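You operate a simulated robot arm through the tools that you are given. There is no shell and no other tool.

You run a simulated robot arm. Do the job below in one go: nothing can be reset, and whatever is moved stays where it is left.

Task
Change the legend strip for the one that the fascia board names.
Fine: turn the clip open, lay the old strip in the plate box, seat the named strip with its word upright, then turn the clip shut: the strip's edge lights.

Only the result counts: the job must be done as asked and must still hold three seconds after the hand-in. Knocking over, shifting, dropping, spilling or breaking anything else fails it.

Robot
A 7-joint arm with a two-finger parallel gripper, fixed in place. Base frame: the origin is at the foot of the arm, x ahead of it, y to its left, z up; the work surface is at about z = 800. Units: mm, degrees, N and s.
Its first joint turns from -132.0 to 132.0 degrees. Payload 3.91 kg.
The tool frame sits at the grasp point between the pads (the TCP): z along the fingers, y along the line on which they close. The tips reach 30 mm beyond it. The gripper opens to 110 mm. The fingers are 20 mm wide and 10 mm thick; the gripper's body (48 by 112 mm) begins 55 mm behind the TCP.
Orientation is that of the tool frame in the base frame, as a unit quaternion [x, y, z, w]. With the fingers straight down and closing along the base's y, the tool's x points along the base's -x, its y along +y and its z along -z.

Tools
- The arm moves only by the tool step_arm. Its argument "steps" is a list of rows, each a list of 7 numbers: the opening in per cent of the stroke, from 0 (shut) to 100 (fully open), then the shift along the tool's x, y, z in mm, then the turn, a rotation vector about the tool's x, y, z in rad. In form: [[gripper, tx, ty, tz, ax, ay, az], ...]. A call has 1 to 20 rows; each row shifts and turns the commanded pose from where the row before left it, along the tool's axes as they then stand. Each row takes 0.2 s and may step no farther than 50 mm and 8.6 degrees from the row before; otherwise, or with a gripper value out of range, the whole call is refused. A pose out of reach is approached as far as the arm can. The call stops where the force on the tool passes 40 N (or 10 N more than at its start, if that is more) or the arm is blocked; 0.2 s more then pass. Each finger travels about 108 mm/s and halts on what it meets, pressing with about 27 N; the grip force reading is that of the motor and also rises with nothing between the fingers. The clock runs only during rows and for 0.2 s after the last one: add rows that do not move to give the fingers time. The reply holds the time, the measured pose of the TCP, the force on the tool along the base axes, the opening and the grip force, in the units named above and with some noise, with the torque about the TCP (base axes, N m) and any sound that the robot's microphone picked up.
- Cameras (640 x 400 px; columns grow to the right, rows downward): "scene" is fixed at [50.8, 499.2, 1406.9]; the picture's right is [0.44, -0.90, 0.00], its down [-0.62, -0.31, -0.73] and it looks along [0.65, 0.32, -0.69] (base axes); focal length 329 px, centre (320, 200). "wrist" rides on the gripper at [72, 17, -103] in the tool frame; the picture's right is [-0.23, 0.97, 0.00], its down [-0.76, -0.18, -0.62] and it looks along [-0.61, -0.14, 0.78] (tool axes); focal length 222 px, centre (320, 200). There is no depth. A picture from a camera that has moved, and an enlarged one, comes with that camera's place and axes in the base frame and with its lens.
- camera(camera): a new picture of that camera. No time passes.
- zoom(camera, box): a new picture of the part [left, top, right, bottom] of that camera's present view, enlarged. No time passes.
- sign_off(): hands the job in; it is judged then, once.

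Nothing tells you positions but the pictures and the camera data. Unless the task says otherwise, let go and move clear before handing in.

The tools are called after "Request:" as name(argument=value, ...) on one line, values as JSON. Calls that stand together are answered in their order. step_arm: Moves the arm, as the interface text tells. Its arguments: {"type":"object","properties":{"steps":{"type":"array"}},"required":["steps"]} The other tools are called the same way: camera (camera) takes a picture; zoom (camera, box) takes an enlarged picture of a part of a camera's view; sign_off () hands the job in.

At the start:

```text
time_s: 0.0
tcp_pos: [374.1, 631.0, 1131.9]
orientation: [0.0, 1.0, 0.0, 0.001]
force: [-0.5, -0.4, 0.2]
torque: [0.02, 0.01, 0.0]
grip_width: 110.1
grip_force: 0.0
```

scene: 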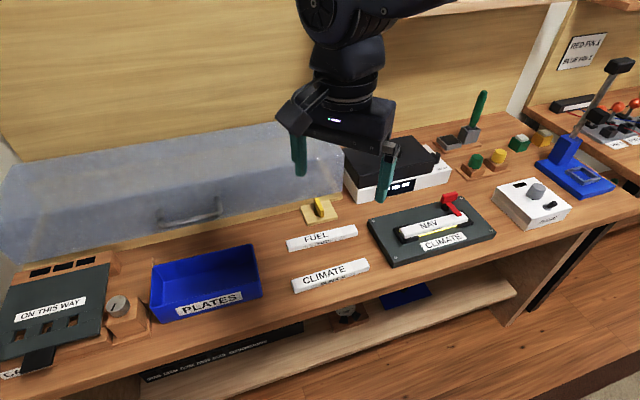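
wrist: 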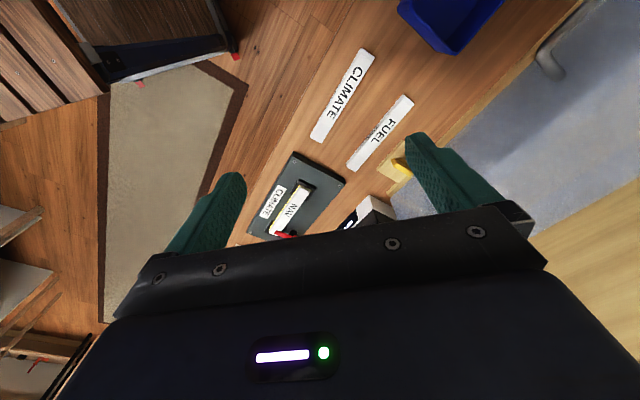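

I see a dark fascia board holding a NAV strip with a red clip, a label "CLIMATE" below it, two spare strips (FUEL and CLIMATE) on the bench, and a blue PLATES box. I'll enlarge these before moving.

Request:
zoom(camera="scene", box=[360, 180, 500, 268])

Request:
zoom(camera="scene", box=[270, 190, 410, 300])

Request:
zoom(camera="scene", box=[130, 220, 290, 330])

Request:
zoom(camera="wrist", box=[240, 140, 360, 240])

```text
4.55 times, centred on (430, 224) of scene
camera zoom: at [50.8, 499.2, 1406.9], right [0.44, -0.9, 0.0], down [-0.62, -0.31, -0.73], along [0.65, 0.32, -0.69], focal length 1494 px, centre (-180, 91)
```

zoom: 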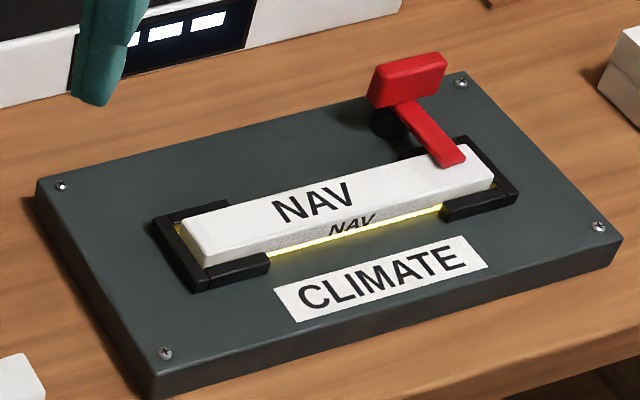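

```text
3.64 times, centred on (340, 245) of scene
camera zoom: at [50.8, 499.2, 1406.9], right [0.44, -0.9, 0.0], down [-0.62, -0.31, -0.73], along [0.65, 0.32, -0.69], focal length 1195 px, centre (247, 36)
```

zoom: 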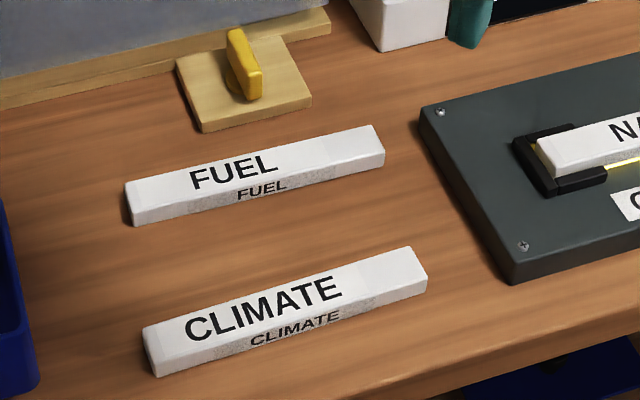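

```text
3.64 times, centred on (210, 275) of scene
camera zoom: at [50.8, 499.2, 1406.9], right [0.44, -0.9, 0.0], down [-0.62, -0.31, -0.73], along [0.65, 0.32, -0.69], focal length 1195 px, centre (720, -73)
```

zoom: 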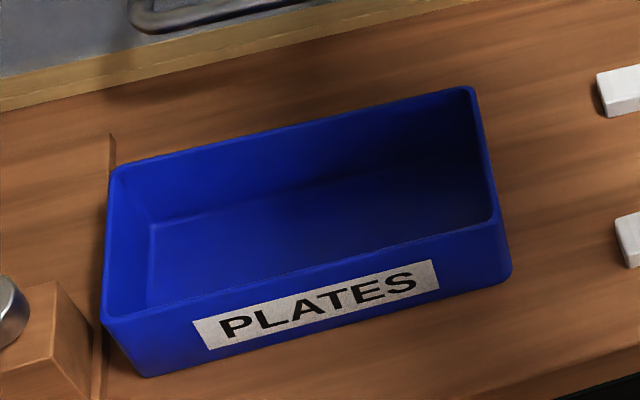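

```text
4.00 times, centred on (300, 190) of wrist
camera zoom: at [301.9, 648.5, 1233.7], right [0.23, 0.97, 0.0], down [0.76, -0.18, 0.62], along [0.61, -0.14, -0.78], focal length 888 px, centre (400, 240)
```

zoom: 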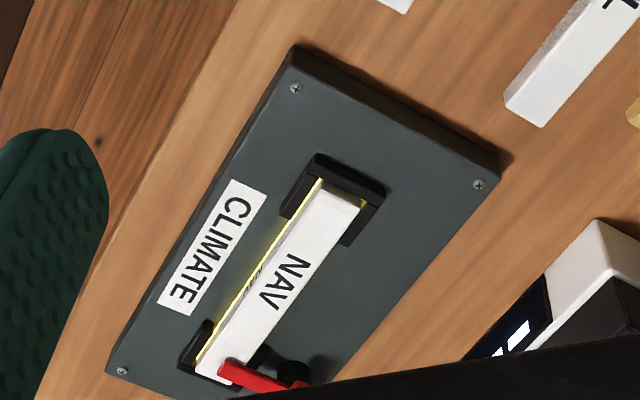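

The label on the board names CLIMATE. The NAV strip is seated under a red turn clip, and the whole bench is rotated about 45° in the base frame. I'll turn the tool 45° to line up with it and move above the board for a closer look.

Request:
step_arm(steps=[[100, 0, 0, 0, 0, 0, 0.131], [100, 0, 0, 0, 0, 0, 0.131], [100, 0, 0, 0, 0, 0, 0.131], [100, 0, 0, 0, 0, 0, 0.131], [100, 0, 0, 0, 0, 0, 0.131], [100, 0, 0, 0, 0, 0, 0.131], [100, -21.7, 14.3, 20, 0, 0, 0], [100, -21.7, 14.3, 20, 0, 0, 0], [100, -21.7, 14.3, 20, 0, 0, 0], [100, -21.7, 14.3, 20, 0, 0, 0], [100, -21.7, 14.3, 20, 0, 0, 0], [100, -21.7, 14.3, 20, 0, 0, 0], [100, -21.7, 14.3, 20, 0, 0, 0], [100, -21.7, 14.3, 20, 0, 0, 0], [100, 0, 0, 0, 0, 0, 0]])

Request:
camera(camera="wrist")

Request:
camera(camera="scene")

```text
time_s: 3.2
tcp_pos: [578.1, 587.4, 969.5]
orientation: [0.383, 0.924, 0.0, 0.0]
force: [-0.5, 0.0, 0.2]
torque: [0.0, 0.01, 0.0]
grip_width: 110.0
grip_force: 0.1
```

```text
taken
camera wrist: at [539.4, 652.7, 1073.4], right [0.85, 0.53, 0.0], down [0.41, -0.66, 0.62], along [0.33, -0.53, -0.78], focal length 222 px, centre (320, 200)
```

wrist: 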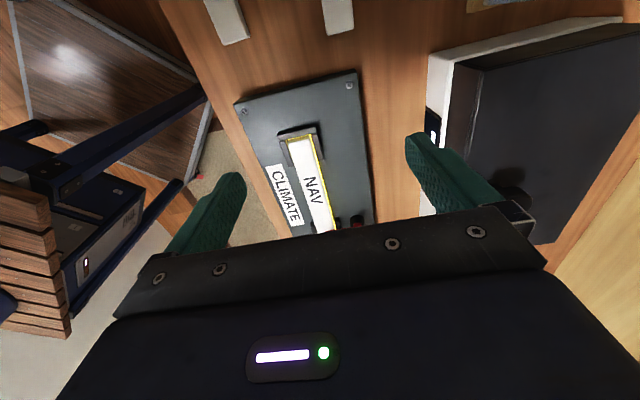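

```text
taken
```

scene: 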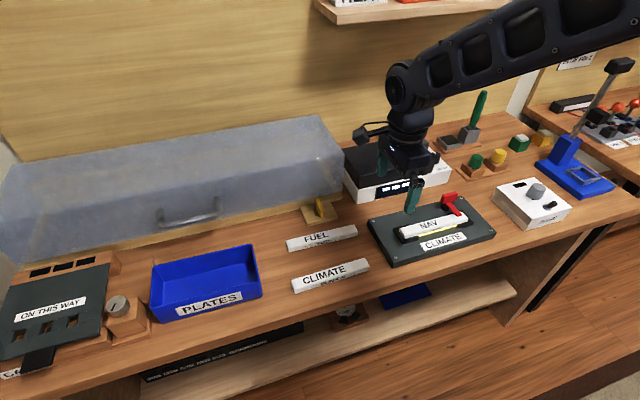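

The wrist view puts the far (+e1) side low in the picture and hidden by the gripper body. I'll slide right along the board so the clip comes into view.

Request:
step_arm(steps=[[100, -41, 2, 0, 0, 0, 0], [100, -41, 2, 0, 0, 0, 0], [100, -41, 2, 0, 0, 0, 0], [100, -41, 2, 0, 0, 0, 0], [100, 0, 0, 0, 0, 0, 0]])

Request:
camera(camera="wrist")

Request:
zoom(camera="wrist", box=[230, 20, 420, 230])

Request:
zoom(camera="scene", box=[400, 170, 480, 230])

```text
time_s: 4.4
tcp_pos: [700.5, 478.8, 969.8]
orientation: [0.383, 0.924, 0.001, 0.0]
force: [-0.5, -0.4, -0.5]
torque: [0.01, -0.01, -0.03]
grip_width: 110.1
grip_force: 0.1
```

```text
taken
camera wrist: at [660.2, 541.8, 1073.6], right [0.85, 0.53, 0.0], down [0.41, -0.66, 0.62], along [0.33, -0.53, -0.78], focal length 222 px, centre (320, 200)
```

wrist: 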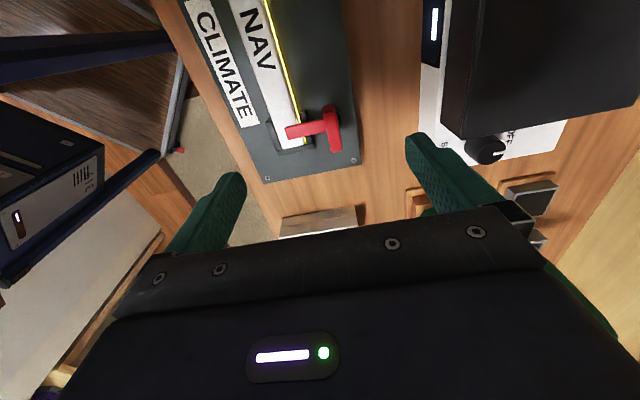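

```text
1.90 times, centred on (325, 125) of wrist
camera zoom: at [660.2, 541.8, 1073.6], right [0.85, 0.53, 0.0], down [0.41, -0.66, 0.62], along [0.33, -0.53, -0.78], focal length 423 px, centre (310, 343)
```

zoom: 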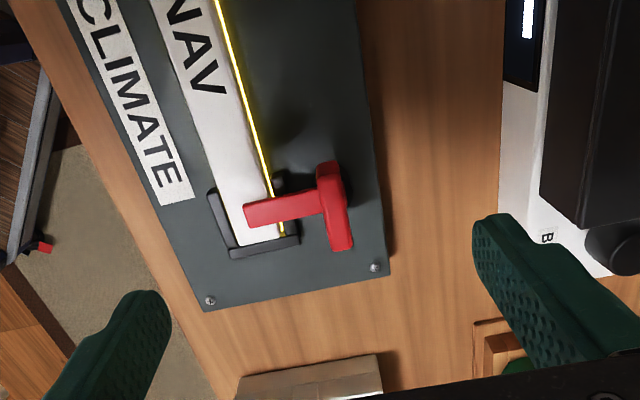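

```text
6.67 times, centred on (440, 200) of scene
camera zoom: at [50.8, 499.2, 1406.9], right [0.44, -0.9, 0.0], down [-0.62, -0.31, -0.73], along [0.65, 0.32, -0.69], focal length 2191 px, centre (-480, 200)
```

zoom: 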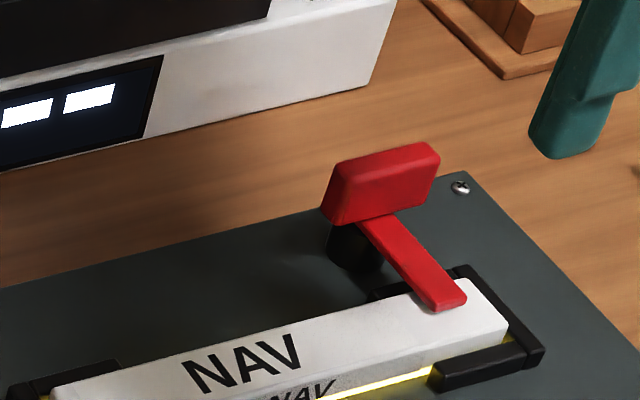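

The clip is a red wing knob lying along the board's length at about (711, 481), with an arm reaching forward over the strip. I'll centre over it, go lower, and measure again.

Request:
step_arm(steps=[[100, -5.9, 9, 0, 0, 0, 0], [100, 0, 0, 20, 0, 0, 0], [100, 0, 0, 20, 0, 0, 0], [100, 0, 0, 0, 0, 0, 0]])

Request:
camera(camera="wrist")

Request:
zoom(camera="wrist", box=[240, 80, 400, 180])

Request:
zoom(camera="scene", box=[400, 160, 496, 220])

```text
time_s: 5.4
tcp_pos: [709.2, 480.1, 930.6]
orientation: [0.384, 0.924, -0.001, 0.0]
force: [0.1, -0.8, -0.4]
torque: [-0.03, 0.01, -0.02]
grip_width: 109.8
grip_force: 0.1
```

```text
taken
camera wrist: at [670.7, 543.5, 1033.8], right [0.85, 0.53, 0.0], down [0.41, -0.66, 0.62], along [0.33, -0.53, -0.78], focal length 222 px, centre (320, 200)
```

wrist: 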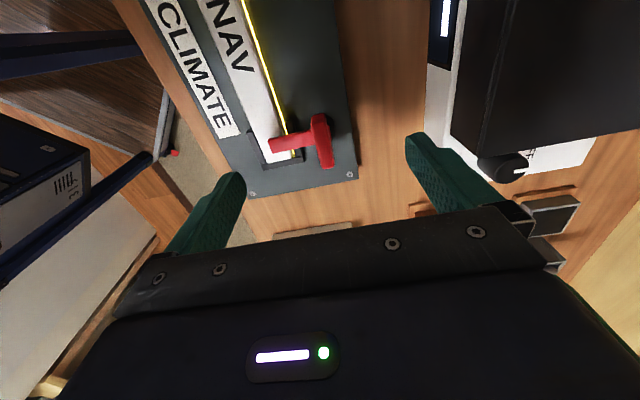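

```text
4.00 times, centred on (320, 130) of wrist
camera zoom: at [670.7, 543.5, 1033.8], right [0.85, 0.53, 0.0], down [0.41, -0.66, 0.62], along [0.33, -0.53, -0.78], focal length 888 px, centre (320, 480)
```

zoom: 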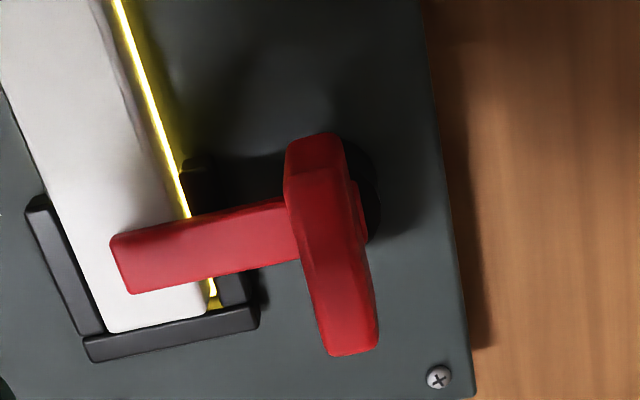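

```text
6.67 times, centred on (448, 190) of scene
camera zoom: at [50.8, 499.2, 1406.9], right [0.44, -0.9, 0.0], down [-0.62, -0.31, -0.73], along [0.65, 0.32, -0.69], focal length 2191 px, centre (-533, 267)
```

zoom: 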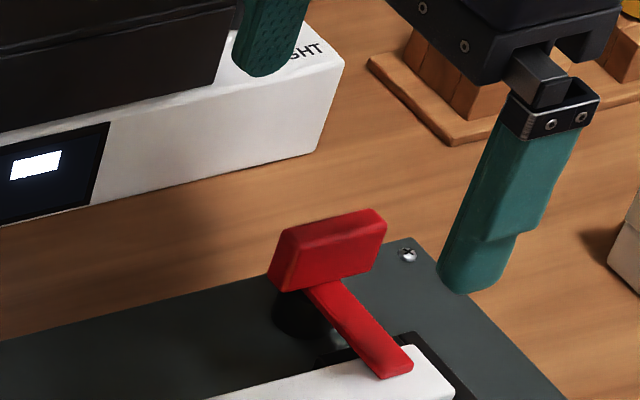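

The wing's top sits near z 872, centred about (711, 482.5) directly over its post. I'll narrow the fingers to about 40 mm, drop around the wing with the tips near z 856, and check before gripping.

Request:
step_arm(steps=[[36, 0, 3, 0, 0, 0, 0], [36, 0, 0, 0, 0, 0, 0], [36, 0, 0, 0, 0, 0, 0], [36, 0, 0, 15, 0, 0, 0], [36, 0, 0, 10, 0, 0, 0], [36, 0, 0, 0, 0, 0, 0]])

Request:
camera(camera="wrist")

Request:
zoom(camera="scene", box=[400, 160, 496, 220])

```text
time_s: 6.8
tcp_pos: [712.1, 482.2, 904.9]
orientation: [0.382, 0.924, 0.0, 0.0]
force: [-0.3, -0.1, -0.6]
torque: [0.0, -0.03, 0.02]
grip_width: 39.8
grip_force: 0.1
```

```text
taken
camera wrist: at [673.3, 546.1, 1008.4], right [0.85, 0.53, 0.0], down [0.41, -0.66, 0.62], along [0.33, -0.53, -0.78], focal length 222 px, centre (320, 200)
```

wrist: 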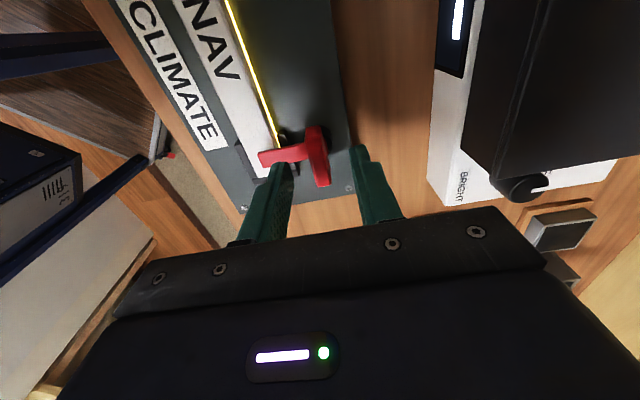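

```text
6.67 times, centred on (448, 190) of scene
camera zoom: at [50.8, 499.2, 1406.9], right [0.44, -0.9, 0.0], down [-0.62, -0.31, -0.73], along [0.65, 0.32, -0.69], focal length 2191 px, centre (-533, 267)
```

zoom: 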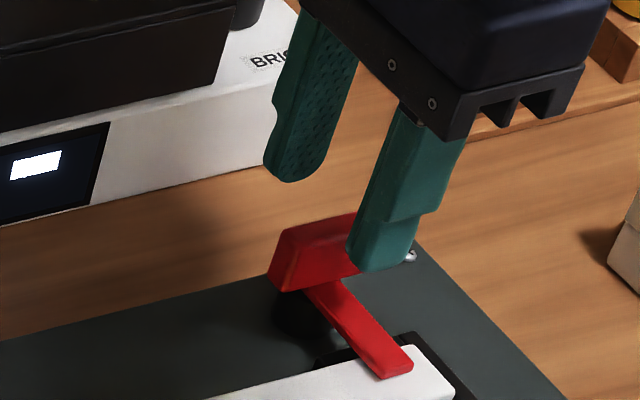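

The fingers straddle the wing well. I'll descend to z ≈ 886 and close on it.

Request:
step_arm(steps=[[36, 0, 0, 10, 0, 0, 0], [36, 0, 0, 9, 0, 0, 0], [36, 0, 0, 0, 0, 0, 0], [10, 0, 0, 0, 0, 0, 0], [5, 0, 0, 0, 0, 0, 0], [5, 0, 0, 0, 0, 0, 0]])

Request:
zoom(camera="scene", box=[400, 160, 496, 220])

Request:
zoom(camera="wrist", box=[240, 100, 400, 200])

```text
time_s: 8.2
tcp_pos: [712.2, 482.3, 885.8]
orientation: [0.384, 0.923, -0.001, -0.001]
force: [-13.6, -13.2, 0.1]
torque: [-0.27, 0.26, 0.0]
grip_width: 14.8
grip_force: 9.6
```

```text
6.67 times, centred on (448, 190) of scene
camera zoom: at [50.8, 499.2, 1406.9], right [0.44, -0.9, 0.0], down [-0.62, -0.31, -0.73], along [0.65, 0.32, -0.69], focal length 2191 px, centre (-533, 267)
```

zoom: 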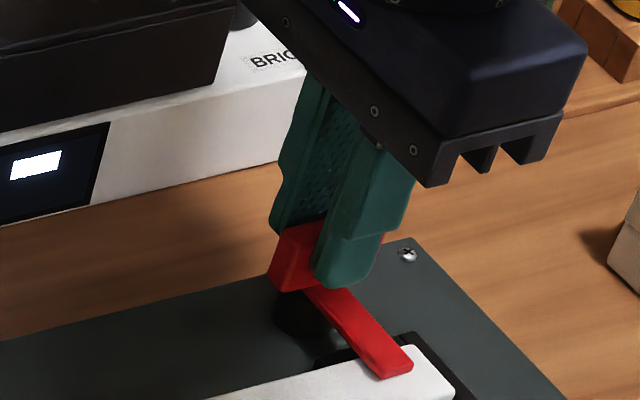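

```text
4.00 times, centred on (320, 150) of wrist
camera zoom: at [673.0, 546.2, 989.4], right [0.85, 0.53, 0.0], down [0.41, -0.66, 0.62], along [0.33, -0.53, -0.78], focal length 888 px, centre (320, 400)
```

zoom: 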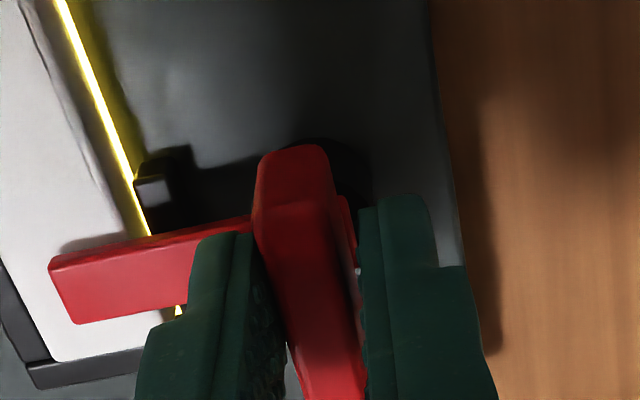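

The −e2 finger touched first, so the tool sits slightly off-centre toward +e2. I'll ease toward −e2 until the lateral force balances.

Request:
step_arm(steps=[[5, 0, -1, 0, 0, 0, 0], [5, 0, -0.5, 0, 0, 0, 0], [5, 0, 0, 0, 0, 0, 0]])

```text
time_s: 9.0
tcp_pos: [710.6, 481.4, 885.9]
orientation: [0.384, 0.923, 0.0, -0.001]
force: [-8.3, -11.0, -6.0]
torque: [-0.14, 0.21, 0.0]
grip_width: 12.9
grip_force: 7.5
```

Request:
step_arm(steps=[[3, 0, -0.7, 0, 0, 0, 0], [3, 0, -0.7, 0, 0, 0, 0], [3, 0, 0, 0, 0, 0, 0]])

Request:
zoom(camera="wrist", box=[240, 100, 400, 200])

```text
time_s: 9.8
tcp_pos: [711.2, 481.5, 885.8]
orientation: [0.383, 0.924, 0.0, 0.0]
force: [3.3, 1.5, -5.7]
torque: [0.13, 0.15, 0.06]
grip_width: 12.0
grip_force: 45.3
```

```text
4.00 times, centred on (320, 150) of wrist
camera zoom: at [671.7, 545.0, 989.7], right [0.85, 0.53, 0.0], down [0.41, -0.67, 0.62], along [0.33, -0.53, -0.78], focal length 888 px, centre (320, 400)
```

zoom: 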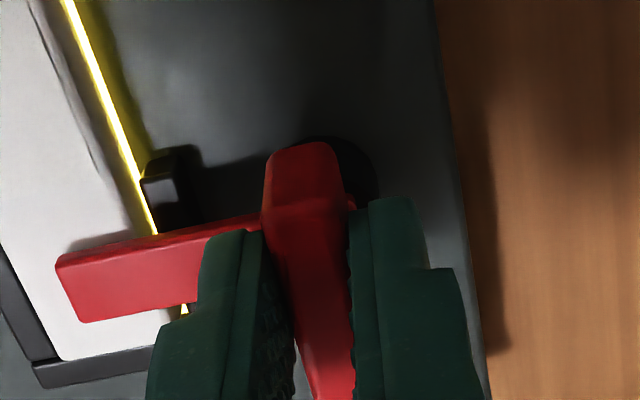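

Both pads now hold the wing (12 mm thick). I'll try a small turn outward, counter-clockwise from above, and watch the torque.

Request:
step_arm(steps=[[0, 0, 0, 0, 0, 0, -0.08], [0, 0, 0, 0, 0, 0, -0.08], [0, 0, 0, 0, 0, 0, 0]])

Request:
zoom(camera="scene", box=[400, 160, 496, 220])

```text
time_s: 10.6
tcp_pos: [711.1, 480.6, 885.8]
orientation: [0.308, 0.951, 0.001, 0.0]
force: [8.3, 4.1, -3.8]
torque: [-0.05, -0.33, 0.03]
grip_width: 11.9
grip_force: 45.1
```

```text
6.67 times, centred on (448, 190) of scene
camera zoom: at [50.8, 499.2, 1406.9], right [0.44, -0.9, 0.0], down [-0.62, -0.31, -0.73], along [0.65, 0.32, -0.69], focal length 2191 px, centre (-533, 267)
```

zoom: 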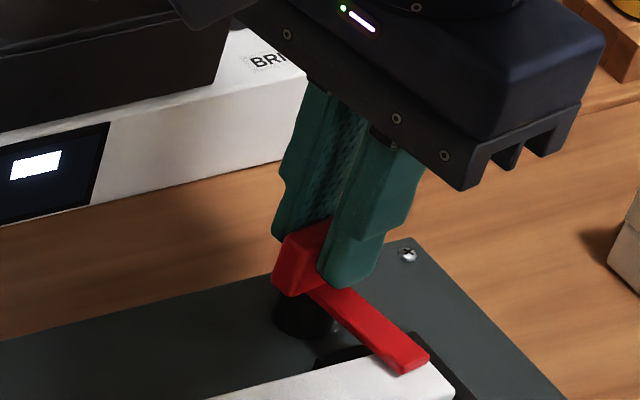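

The clip turns freely outward with low torque. I'll carry on turning toward 90°.

Request:
step_arm(steps=[[0, 0, 0, 0, 0, 0, -0.1], [0, 0, 0, 0, 0, 0, -0.1], [0, 0, 0, 0, 0, 0, -0.1], [0, 0, 0, 0, 0, 0, -0.1], [0, 0, 0, 0, 0, 0, -0.1], [0, 0, 0, 0, 0, 0, -0.1], [0, 0, 0, 0, 0, 0, 0]])

Request:
zoom(camera="scene", box=[400, 160, 496, 220])

```text
time_s: 12.2
tcp_pos: [710.7, 478.7, 885.5]
orientation: [0.013, 1.0, -0.001, -0.001]
force: [-6.4, -29.0, 6.9]
torque: [-0.58, 0.39, -0.11]
grip_width: 12.1
grip_force: 45.1
```

```text
6.67 times, centred on (448, 190) of scene
camera zoom: at [50.8, 499.2, 1406.9], right [0.44, -0.9, 0.0], down [-0.62, -0.31, -0.73], along [0.65, 0.32, -0.69], focal length 2191 px, centre (-533, 267)
```

zoom: 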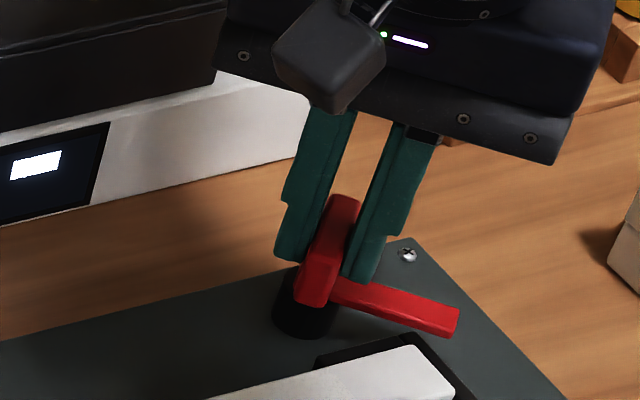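

The arm is now about 45° open with the force building along −y, meaning the pivot is slightly to −y of my command. I'll ease the tool that way to relieve it.

Request:
step_arm(steps=[[0, 0, -1, 0, 0, 0, 0], [0, 0, -1, 0, 0, 0, 0], [0, 0, 0, 0, 0, 0, 0]])

```text
time_s: 13.0
tcp_pos: [710.1, 478.7, 887.1]
orientation: [0.013, 1.0, 0.001, -0.001]
force: [4.1, -9.8, -2.3]
torque: [-0.25, 0.55, -0.01]
grip_width: 11.8
grip_force: 44.8
```

Request:
step_arm(steps=[[0, 0, -0.8, 0, 0, 0, 0], [0, 0, 0, 0, 0, 0, -0.1], [0, 0, 0, 0, 0, 0, -0.1], [0, 0, 0, 0, 0, 0, 0]])

Request:
zoom(camera="scene", box=[400, 160, 496, 220])

```text
time_s: 14.0
tcp_pos: [710.1, 477.5, 885.7]
orientation: [-0.087, 0.996, 0.0, 0.0]
force: [7.0, 1.1, -3.6]
torque: [0.1, -0.9, 0.01]
grip_width: 12.0
grip_force: 45.4
```

```text
6.67 times, centred on (448, 190) of scene
camera zoom: at [50.8, 499.2, 1406.9], right [0.44, -0.9, 0.0], down [-0.62, -0.31, -0.73], along [0.65, 0.32, -0.69], focal length 2191 px, centre (-533, 267)
```

zoom: 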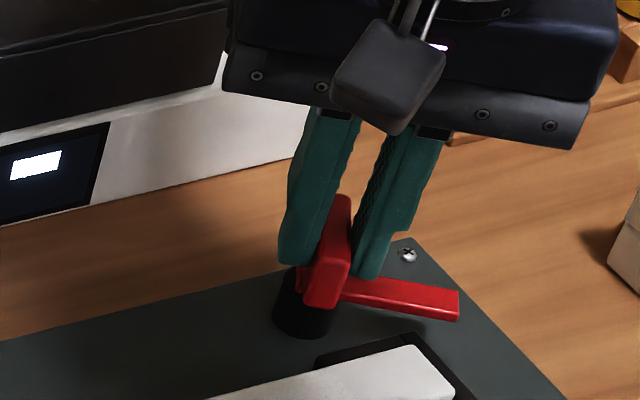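

Forces are balanced again at about 55° of turn. I'll keep turning in two parts.

Request:
step_arm(steps=[[0, 0, 0, 0, 0, 0, -0.1], [0, 0, 0, 0, 0, 0, -0.1], [0, 0, 0, 0, 0, 0, -0.1], [0, 0, 0, 0, 0, 0, 0]])

```text
time_s: 15.0
tcp_pos: [709.5, 477.3, 886.4]
orientation: [-0.236, 0.972, 0.0, -0.001]
force: [4.3, -5.1, 3.0]
torque: [-0.2, 0.04, -0.01]
grip_width: 12.1
grip_force: 45.2
```

Request:
step_arm(steps=[[0, 0, 0, 0, 0, 0, -0.1], [0, 0, 0, 0, 0, 0, -0.1], [0, 0, 0, 0, 0, 0, -0.1], [0, 0, 0, 0, 0, 0, 0]])

Request:
zoom(camera="scene", box=[400, 160, 496, 220])

Request:
camera(camera="wrist")

```text
time_s: 16.0
tcp_pos: [710.6, 476.6, 886.7]
orientation: [-0.377, 0.926, -0.001, 0.0]
force: [9.4, -20.0, 3.3]
torque: [-0.39, -0.32, -0.09]
grip_width: 11.8
grip_force: 45.4
```

```text
6.67 times, centred on (448, 190) of scene
camera zoom: at [50.8, 499.2, 1406.9], right [0.44, -0.9, 0.0], down [-0.62, -0.31, -0.73], along [0.65, 0.32, -0.69], focal length 2191 px, centre (-533, 267)
```

zoom: 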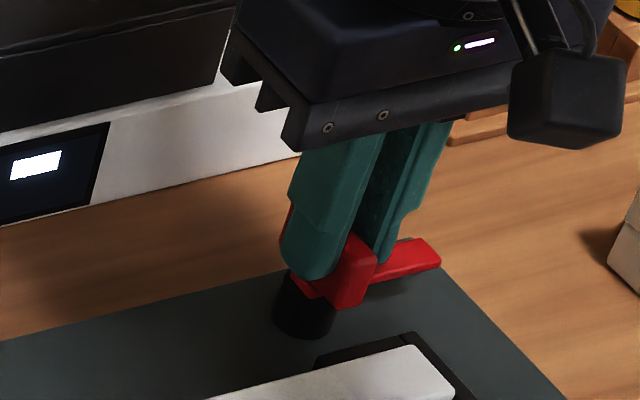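

```text
taken
camera wrist: at [647.3, 438.7, 989.7], right [-0.52, 0.86, 0.0], down [0.67, 0.41, 0.62], along [0.53, 0.32, -0.78], focal length 222 px, centre (320, 200)
```

wrist: 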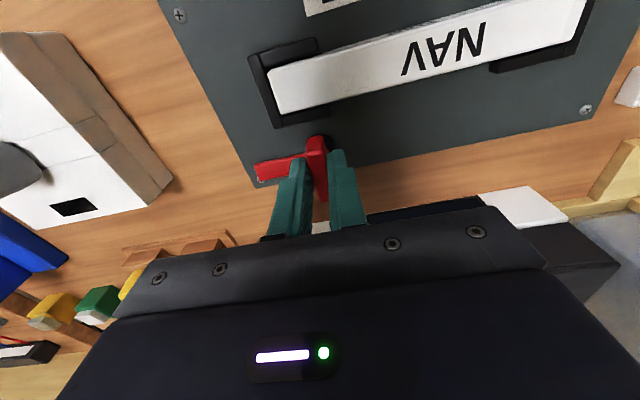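

The arm of the clip now lies parallel behind the strip and the edge light is off, so the clip is open. I'll relieve the side force, release, and rise.

Request:
step_arm(steps=[[0, 0.5, -1.5, 0, 0, 0, 0], [0, 0, 0, 0, 0, 0, 0], [30, 0, 0, 0, 0, 0, 0], [30, 0, 0, 0, 0, 0, 0], [30, 0, 0, 0, 0, 0, 0], [30, 0, 0, -20, 0, 0, 0], [30, 0, 0, -30, 0, 0, 0], [30, 0, 0, -40, 0, 0, 0], [30, 0, 0, 0, 0, 0, 0]])

Request:
zoom(camera="scene", box=[370, 160, 498, 260])

Request:
camera(camera="wrist")

```text
time_s: 18.0
tcp_pos: [709.9, 475.4, 976.4]
orientation: [-0.377, 0.926, 0.0, 0.0]
force: [0.2, 0.4, -0.7]
torque: [-0.02, 0.01, 0.0]
grip_width: 33.0
grip_force: 0.1
```

```text
4.00 times, centred on (434, 210) of scene
camera zoom: at [50.8, 499.2, 1406.9], right [0.44, -0.9, 0.0], down [-0.62, -0.31, -0.73], along [0.65, 0.32, -0.69], focal length 1315 px, centre (-136, 160)
```

zoom: 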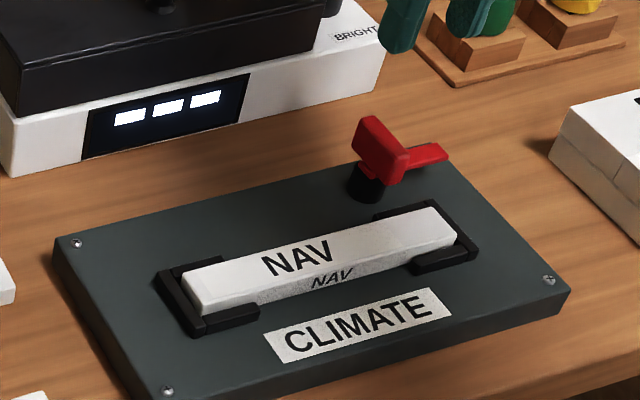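

```text
taken
camera wrist: at [647.1, 438.5, 1080.5], right [-0.52, 0.86, 0.0], down [0.67, 0.4, 0.62], along [0.53, 0.32, -0.78], focal length 222 px, centre (320, 200)
```

wrist: 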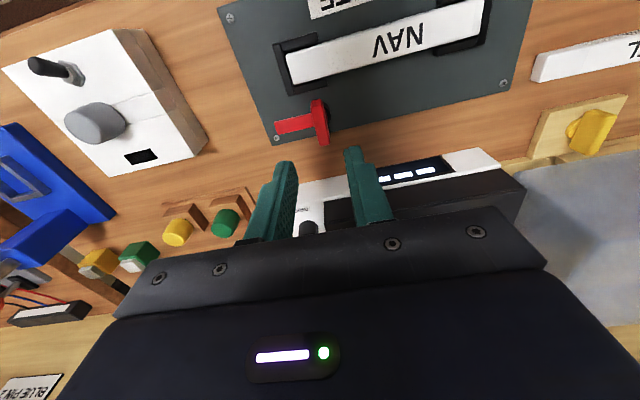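

The clip is open and clear. Next I'll turn the tool back in line with the strip and move over the strip's centre to measure it.

Request:
step_arm(steps=[[30, 0, 0, 0, 0, 0, 0.131], [30, 0, 0, 0, 0, 0, 0.131], [30, 0, 0, 0, 0, 0, 0.131], [30, 0, 0, 0, 0, 0, 0.131], [30, 0, 0, 0, 0, 0, 0.131], [30, 0, 0, 0, 0, 0, 0.131], [30, 0, 0, 0, 0, 0, 0.131], [30, 0, 0, 0, 0, 0, 0.131], [30, 0, 0, 0, 0, 0, 0.131], [30, 0, 0, 0, 0, 0, 0.131], [30, 0, 0, 0, 0, 0, 0.131], [30, 0, 0, 0, 0, 0, 0.119], [60, 35, -22, 0, 0, 0, 0], [60, 35, -22, 0, 0, 0, 0], [60, 0, 0, 0, 0, 0, 0]])

Request:
camera(camera="wrist")

Request:
zoom(camera="wrist", box=[200, 40, 440, 190])

```text
time_s: 21.2
tcp_pos: [629.3, 494.1, 976.6]
orientation: [0.384, 0.923, 0.0, -0.001]
force: [0.4, 0.1, -1.3]
torque: [0.03, 0.01, 0.0]
grip_width: 65.9
grip_force: 0.0
```

```text
taken
camera wrist: at [590.4, 559.1, 1079.9], right [0.85, 0.53, 0.0], down [0.41, -0.67, 0.62], along [0.33, -0.53, -0.78], focal length 222 px, centre (320, 200)
```

wrist: 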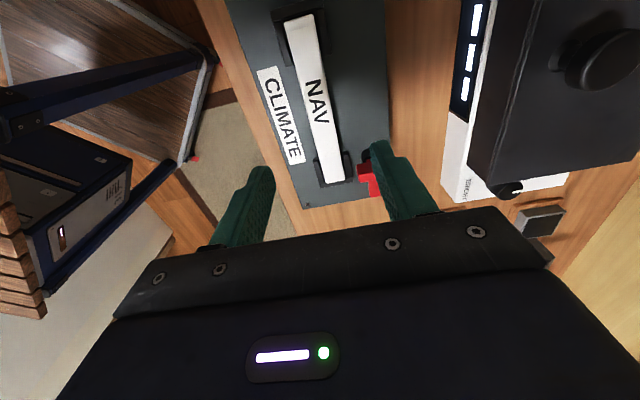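

```text
2.67 times, centred on (320, 115) of wrist
camera zoom: at [590.4, 559.1, 1079.9], right [0.85, 0.53, 0.0], down [0.41, -0.67, 0.62], along [0.33, -0.53, -0.78], focal length 592 px, centre (320, 427)
```

zoom: 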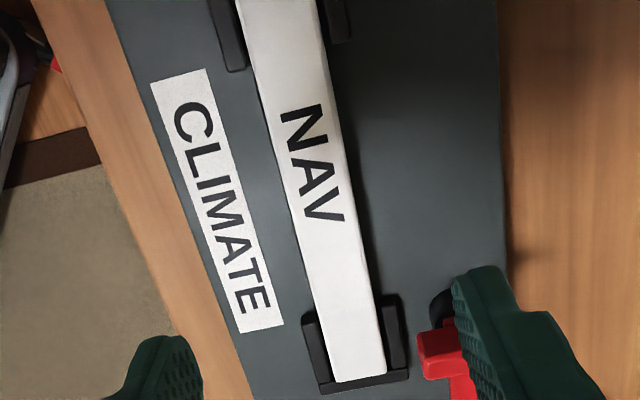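

Request:
zoom(camera="wrist", box=[220, 0, 400, 112])

Request:
zoom(camera="scene", box=[385, 200, 485, 262])

```text
3.56 times, centred on (310, 56) of wrist
camera zoom: at [590.4, 559.1, 1079.9], right [0.85, 0.53, 0.0], down [0.41, -0.67, 0.62], along [0.33, -0.53, -0.78], focal length 790 px, centre (356, 712)
```

zoom: 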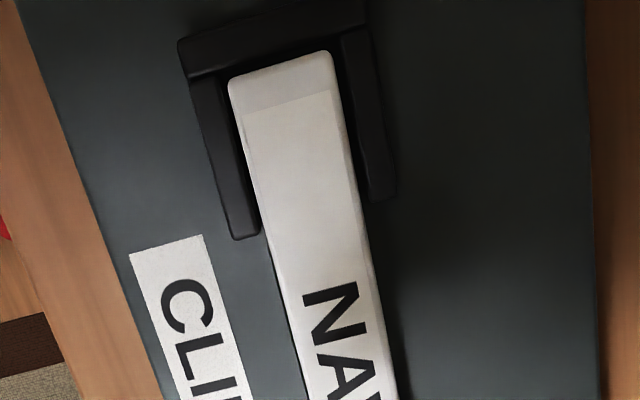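

```text
6.40 times, centred on (435, 231) of scene
camera zoom: at [50.8, 499.2, 1406.9], right [0.44, -0.9, 0.0], down [-0.62, -0.31, -0.73], along [0.65, 0.32, -0.69], focal length 2104 px, centre (-416, 2)
```

zoom: 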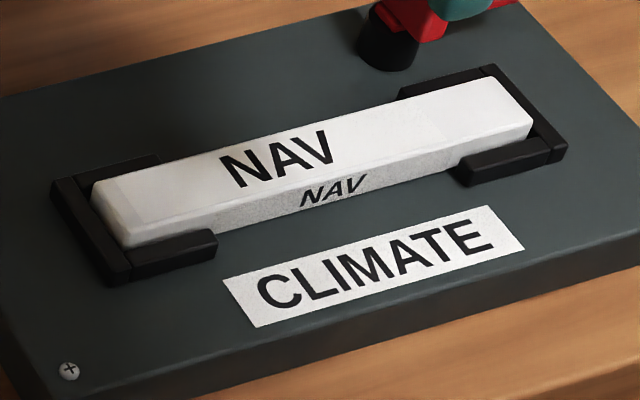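

The strip is about 168 × 24 mm, lined up with the board, centred near (634, 492). I'll centre over it, open a little, and go down in stages.

Request:
step_arm(steps=[[60, -6, 1.6, 0, 0, 0, 0], [60, 0, 0, 35, 0, 0, 0], [60, 0, 0, 35, 0, 0, 0], [60, 0, 0, 20, 0, 0, 0], [60, 0, 0, 0, 0, 0, 0]])

Request:
camera(camera="wrist")

Request:
zoom(camera="scene", box=[385, 180, 485, 262])

```text
time_s: 22.4
tcp_pos: [635.8, 491.3, 886.0]
orientation: [0.383, 0.924, 0.0, 0.0]
force: [0.6, 0.3, -0.6]
torque: [0.02, -0.04, -0.02]
grip_width: 65.8
grip_force: 0.0
```

```text
taken
camera wrist: at [597.1, 555.6, 988.8], right [0.85, 0.53, 0.0], down [0.41, -0.67, 0.62], along [0.33, -0.53, -0.78], focal length 222 px, centre (320, 200)
```

wrist: 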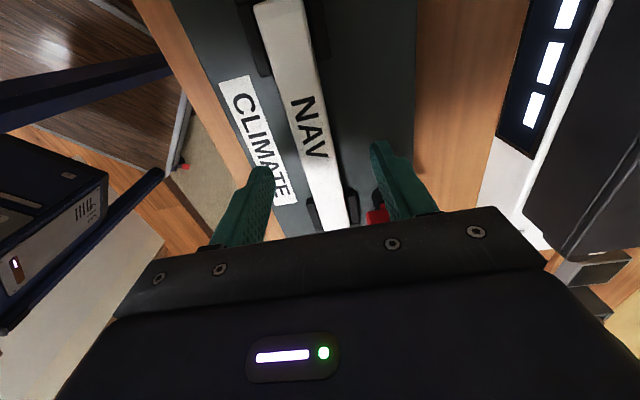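

```text
4.88 times, centred on (435, 221) of scene
camera zoom: at [50.8, 499.2, 1406.9], right [0.44, -0.9, 0.0], down [-0.62, -0.31, -0.73], along [0.65, 0.32, -0.69], focal length 1603 px, centre (-241, 98)
```

zoom: 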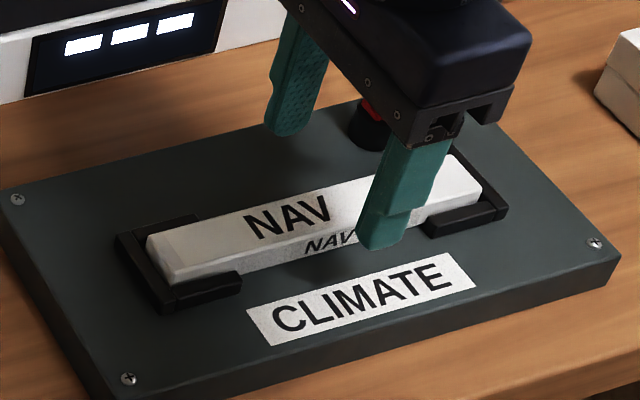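

The fingers straddle the strip with clearance on both sides. I'll descend further and check the tip height.

Request:
step_arm(steps=[[60, 0, 0, 15, 0, 0, 0], [60, 0, 0, 7, 0, 0, 0], [60, 0, 0, 0, 0, 0, 0]])

Request:
zoom(camera="scene", box=[395, 190, 475, 250])

Request:
zoom(camera="wrist", box=[200, 80, 440, 230])

```text
time_s: 23.2
tcp_pos: [636.2, 491.5, 863.8]
orientation: [0.384, 0.923, -0.001, 0.0]
force: [0.2, 0.5, -0.1]
torque: [0.01, 0.0, 0.01]
grip_width: 66.0
grip_force: 0.0
```

```text
6.67 times, centred on (435, 220) of scene
camera zoom: at [50.8, 499.2, 1406.9], right [0.44, -0.9, 0.0], down [-0.62, -0.31, -0.73], along [0.65, 0.32, -0.69], focal length 2191 px, centre (-447, 67)
```

zoom: 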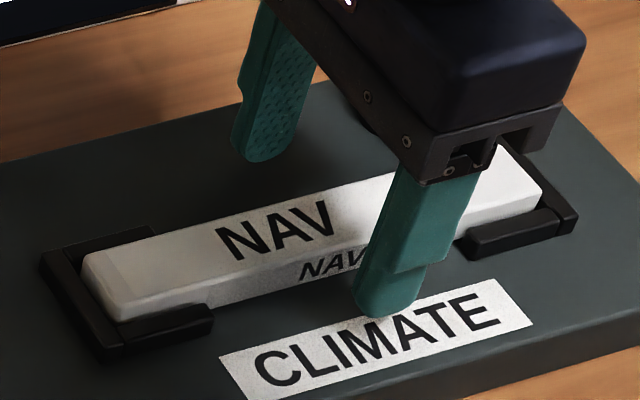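

```text
2.67 times, centred on (320, 155) of wrist
camera zoom: at [597.0, 555.5, 967.3], right [0.85, 0.53, 0.0], down [0.41, -0.67, 0.62], along [0.33, -0.53, -0.78], focal length 592 px, centre (320, 320)
```

zoom: 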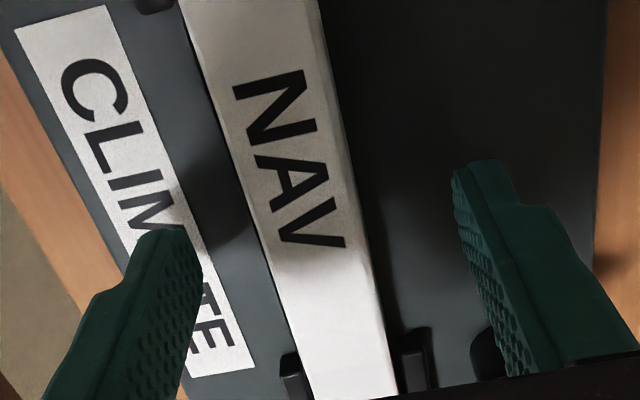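

Tips are at about z 834. I'll drop another 6 mm while watching force, then close gently on the strip.

Request:
step_arm(steps=[[60, 0, 0, 3, 0, 0, 0], [60, 0, 0, 3, 0, 0, 0], [40, 0, 0, 0, 0, 0, 0], [40, 0, 0, 0, 0, 0, 0]])

Request:
zoom(camera="scene", box=[395, 190, 475, 250])

Request:
zoom(camera="wrist", box=[200, 80, 440, 230])

```text
time_s: 24.2
tcp_pos: [635.3, 490.8, 858.7]
orientation: [0.383, 0.924, 0.0, 0.0]
force: [0.5, 0.5, -0.4]
torque: [-0.01, -0.03, 0.02]
grip_width: 43.9
grip_force: 0.0
```

```text
6.67 times, centred on (435, 220) of scene
camera zoom: at [50.8, 499.2, 1406.9], right [0.44, -0.9, 0.0], down [-0.62, -0.31, -0.73], along [0.65, 0.32, -0.69], focal length 2191 px, centre (-447, 67)
```

zoom: 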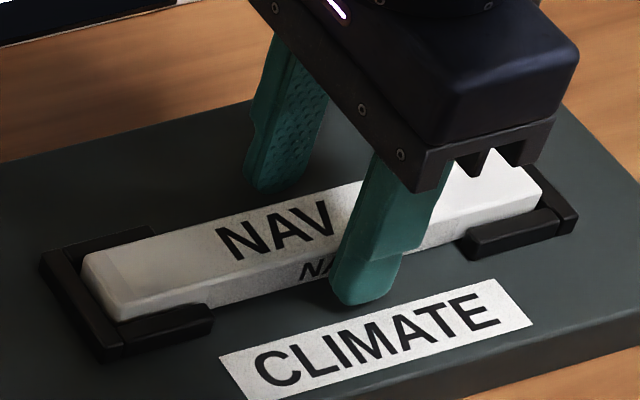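

```text
2.67 times, centred on (320, 155) of wrist
camera zoom: at [596.8, 555.7, 961.6], right [0.85, 0.53, 0.0], down [0.41, -0.67, 0.62], along [0.33, -0.53, -0.78], focal length 592 px, centre (320, 320)
```

zoom: 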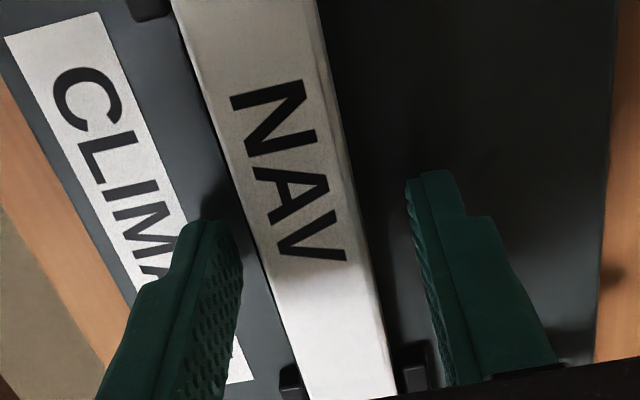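

The strip sits a few mm toward −e2 of the tool centre. I'll shift 3 mm that way and close to near contact.

Request:
step_arm(steps=[[40, 0, -3, 0, 0, 0, 0], [29, 0, 0, 0, 0, 0, 0], [29, 0, 0, 0, 0, 0, 0], [29, 0, 0, 0, 0, 0, 0]])

Request:
zoom(camera="wrist", box=[240, 100, 400, 200])

Request:
zoom(camera="scene", box=[395, 190, 475, 250])

```text
time_s: 25.2
tcp_pos: [632.8, 489.1, 858.0]
orientation: [0.384, 0.923, 0.0, 0.0]
force: [0.1, 0.6, 0.2]
torque: [-0.01, -0.03, 0.01]
grip_width: 32.0
grip_force: 0.1
```

```text
4.00 times, centred on (320, 150) of wrist
camera zoom: at [594.6, 553.6, 961.9], right [0.85, 0.53, 0.0], down [0.41, -0.67, 0.62], along [0.33, -0.53, -0.78], focal length 888 px, centre (320, 400)
```

zoom: 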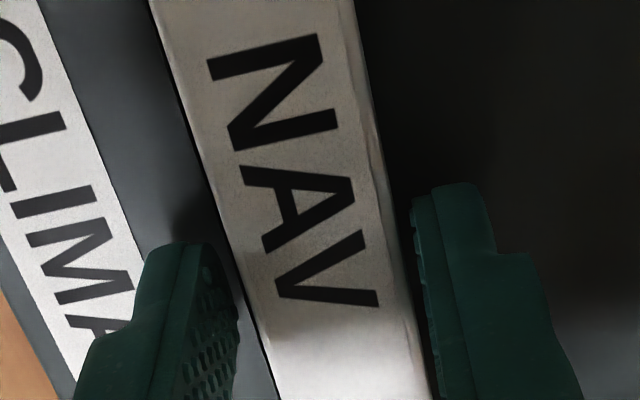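

```text
6.67 times, centred on (435, 220) of scene
camera zoom: at [50.8, 499.2, 1406.9], right [0.44, -0.9, 0.0], down [-0.62, -0.31, -0.73], along [0.65, 0.32, -0.69], focal length 2191 px, centre (-447, 67)
```

zoom: 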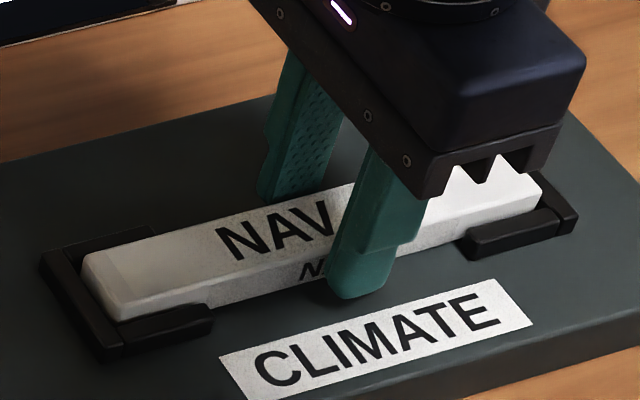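

Nearly symmetric now. Closing on the strip.

Request:
step_arm(steps=[[24, 0, 0, 0, 0, 0, 0], [18, 0, 0, 0, 0, 0, 0], [12, 0, 0, 0, 0, 0, 0], [12, 0, 0, 0, 0, 0, 0]])

Request:
zoom(camera="wrist", box=[240, 100, 400, 200])

```text
time_s: 26.2
tcp_pos: [633.4, 489.1, 857.8]
orientation: [0.383, 0.924, 0.0, 0.0]
force: [-0.1, 0.6, 1.1]
torque: [-0.01, 0.04, 0.01]
grip_width: 24.8
grip_force: 27.3
```

```text
4.00 times, centred on (320, 150) of wrist
camera zoom: at [594.6, 553.6, 961.9], right [0.85, 0.53, 0.0], down [0.41, -0.67, 0.62], along [0.33, -0.53, -0.78], focal length 888 px, centre (320, 400)
```

zoom: 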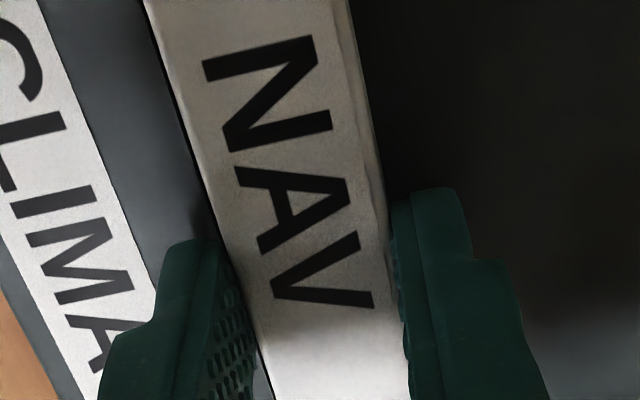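

The NAV strip is held, 24.8 mm wide, with no side load. I'll note this seated pose (≈ 633.2, 489.1, z 858) for the later seating and record the strip's end in the wrist view before lifting.

Request:
zoom(camera="wrist", box=[200, 0, 400, 120])

Request:
step_arm(steps=[[10, 0, 0, -3, 0, 0, 0], [10, 0, 0, -4, 0, 0, 0], [10, 0, 0, -8, 0, 0, 0], [10, 0, 0, 0, 0, 0, 0]])

Request:
zoom(camera="scene", box=[385, 180, 485, 262])

Request:
zoom(camera="wrist", box=[200, 0, 400, 120])

```text
3.20 times, centred on (300, 60) of wrist
camera zoom: at [594.6, 553.6, 961.9], right [0.85, 0.53, 0.0], down [0.41, -0.67, 0.62], along [0.33, -0.53, -0.78], focal length 711 px, centre (384, 648)
```

zoom: 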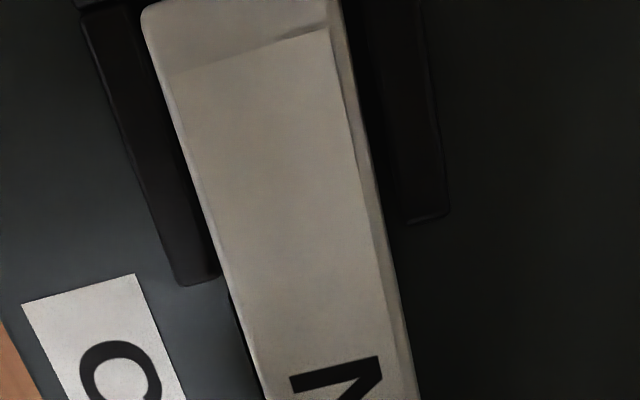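

```text
time_s: 27.2
tcp_pos: [633.8, 488.2, 873.3]
orientation: [0.384, 0.924, 0.0, 0.0]
force: [0.0, -0.6, -0.8]
torque: [-0.03, 0.0, 0.01]
grip_width: 25.4
grip_force: 26.8
```

```text
4.88 times, centred on (435, 221) of scene
camera zoom: at [50.8, 499.2, 1406.9], right [0.44, -0.9, 0.0], down [-0.62, -0.31, -0.73], along [0.65, 0.32, -0.69], focal length 1603 px, centre (-241, 98)
```

zoom: 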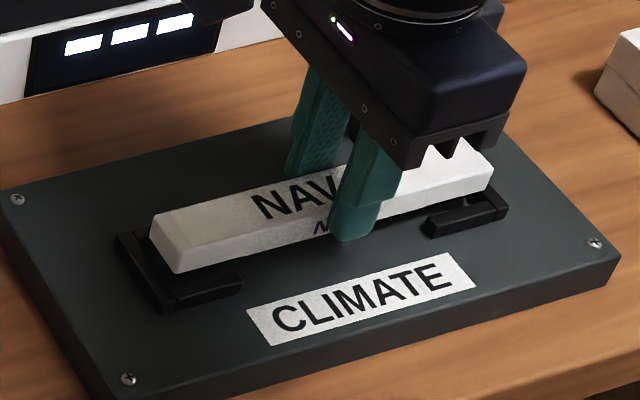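

```text
3.20 times, centred on (300, 60) of wrist
camera zoom: at [594.5, 553.4, 976.8], right [0.85, 0.53, 0.0], down [0.41, -0.67, 0.62], along [0.33, -0.53, -0.78], focal length 711 px, centre (384, 648)
```

zoom: 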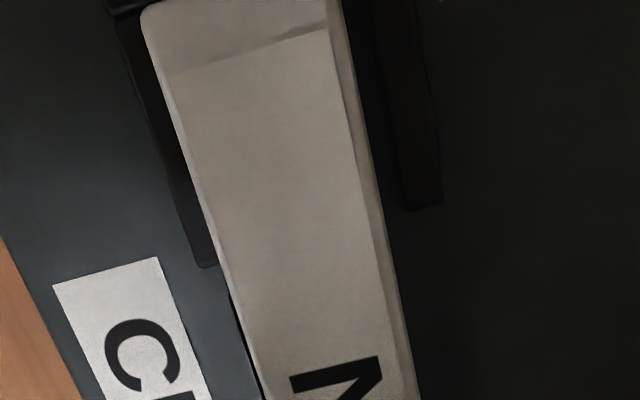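

NAV lifted cleanly. I'll raise it and carry it left over the bench toward the PLATES box, centred at about (282, 864), keeping high.

Request:
step_arm(steps=[[10, 0, 0, -30, 0, 0, 0], [10, 0, 0, -30, 0, 0, 0], [10, 0, 0, -30, 0, 0, 0], [10, 40, 1.4, 0, 0, 0, 0], [10, 40, 1.4, 0, 0, 0, 0], [10, 40, 1.4, 0, 0, 0, 0], [10, 40, 1.4, 0, 0, 0, 0], [10, 40, 1.4, 0, 0, 0, 0], [10, 40, 1.4, 0, 0, 0, 0], [10, 40, 1.4, 0, 0, 0, 0], [10, 40, 1.4, 0, 0, 0, 0], [10, 40, 1.4, 0, 0, 0, 0], [10, 40, 1.4, 0, 0, 0, 0], [10, 40, 1.4, 0, 0, 0, 0], [10, 40, 1.4, 0, 0, 0, 0], [10, 34.5, 0.2, 0, 0, 0, 0], [10, 0, 0, 0, 0, 0, 0]])

Request:
camera(camera="wrist")

Request:
camera(camera="scene")

```text
time_s: 30.8
tcp_pos: [281.8, 865.5, 962.9]
orientation: [0.384, 0.923, 0.0, 0.0]
force: [-0.4, 0.2, 0.0]
torque: [-0.03, 0.08, 0.06]
grip_width: 11.3
grip_force: 0.0
```

```text
taken
camera wrist: at [243.0, 930.1, 1066.1], right [0.85, 0.53, 0.0], down [0.41, -0.67, 0.62], along [0.33, -0.53, -0.78], focal length 222 px, centre (320, 200)
```

wrist: 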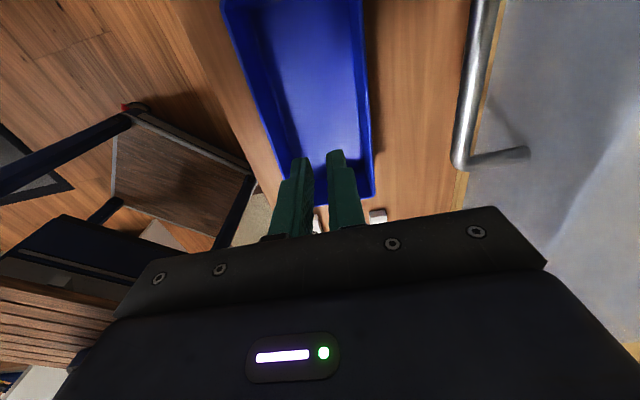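

```text
taken
```

scene: 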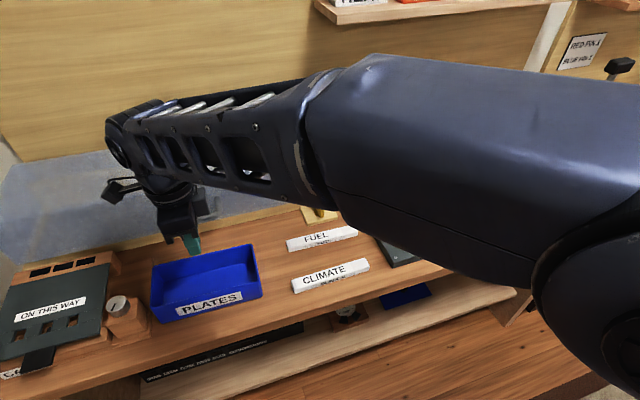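

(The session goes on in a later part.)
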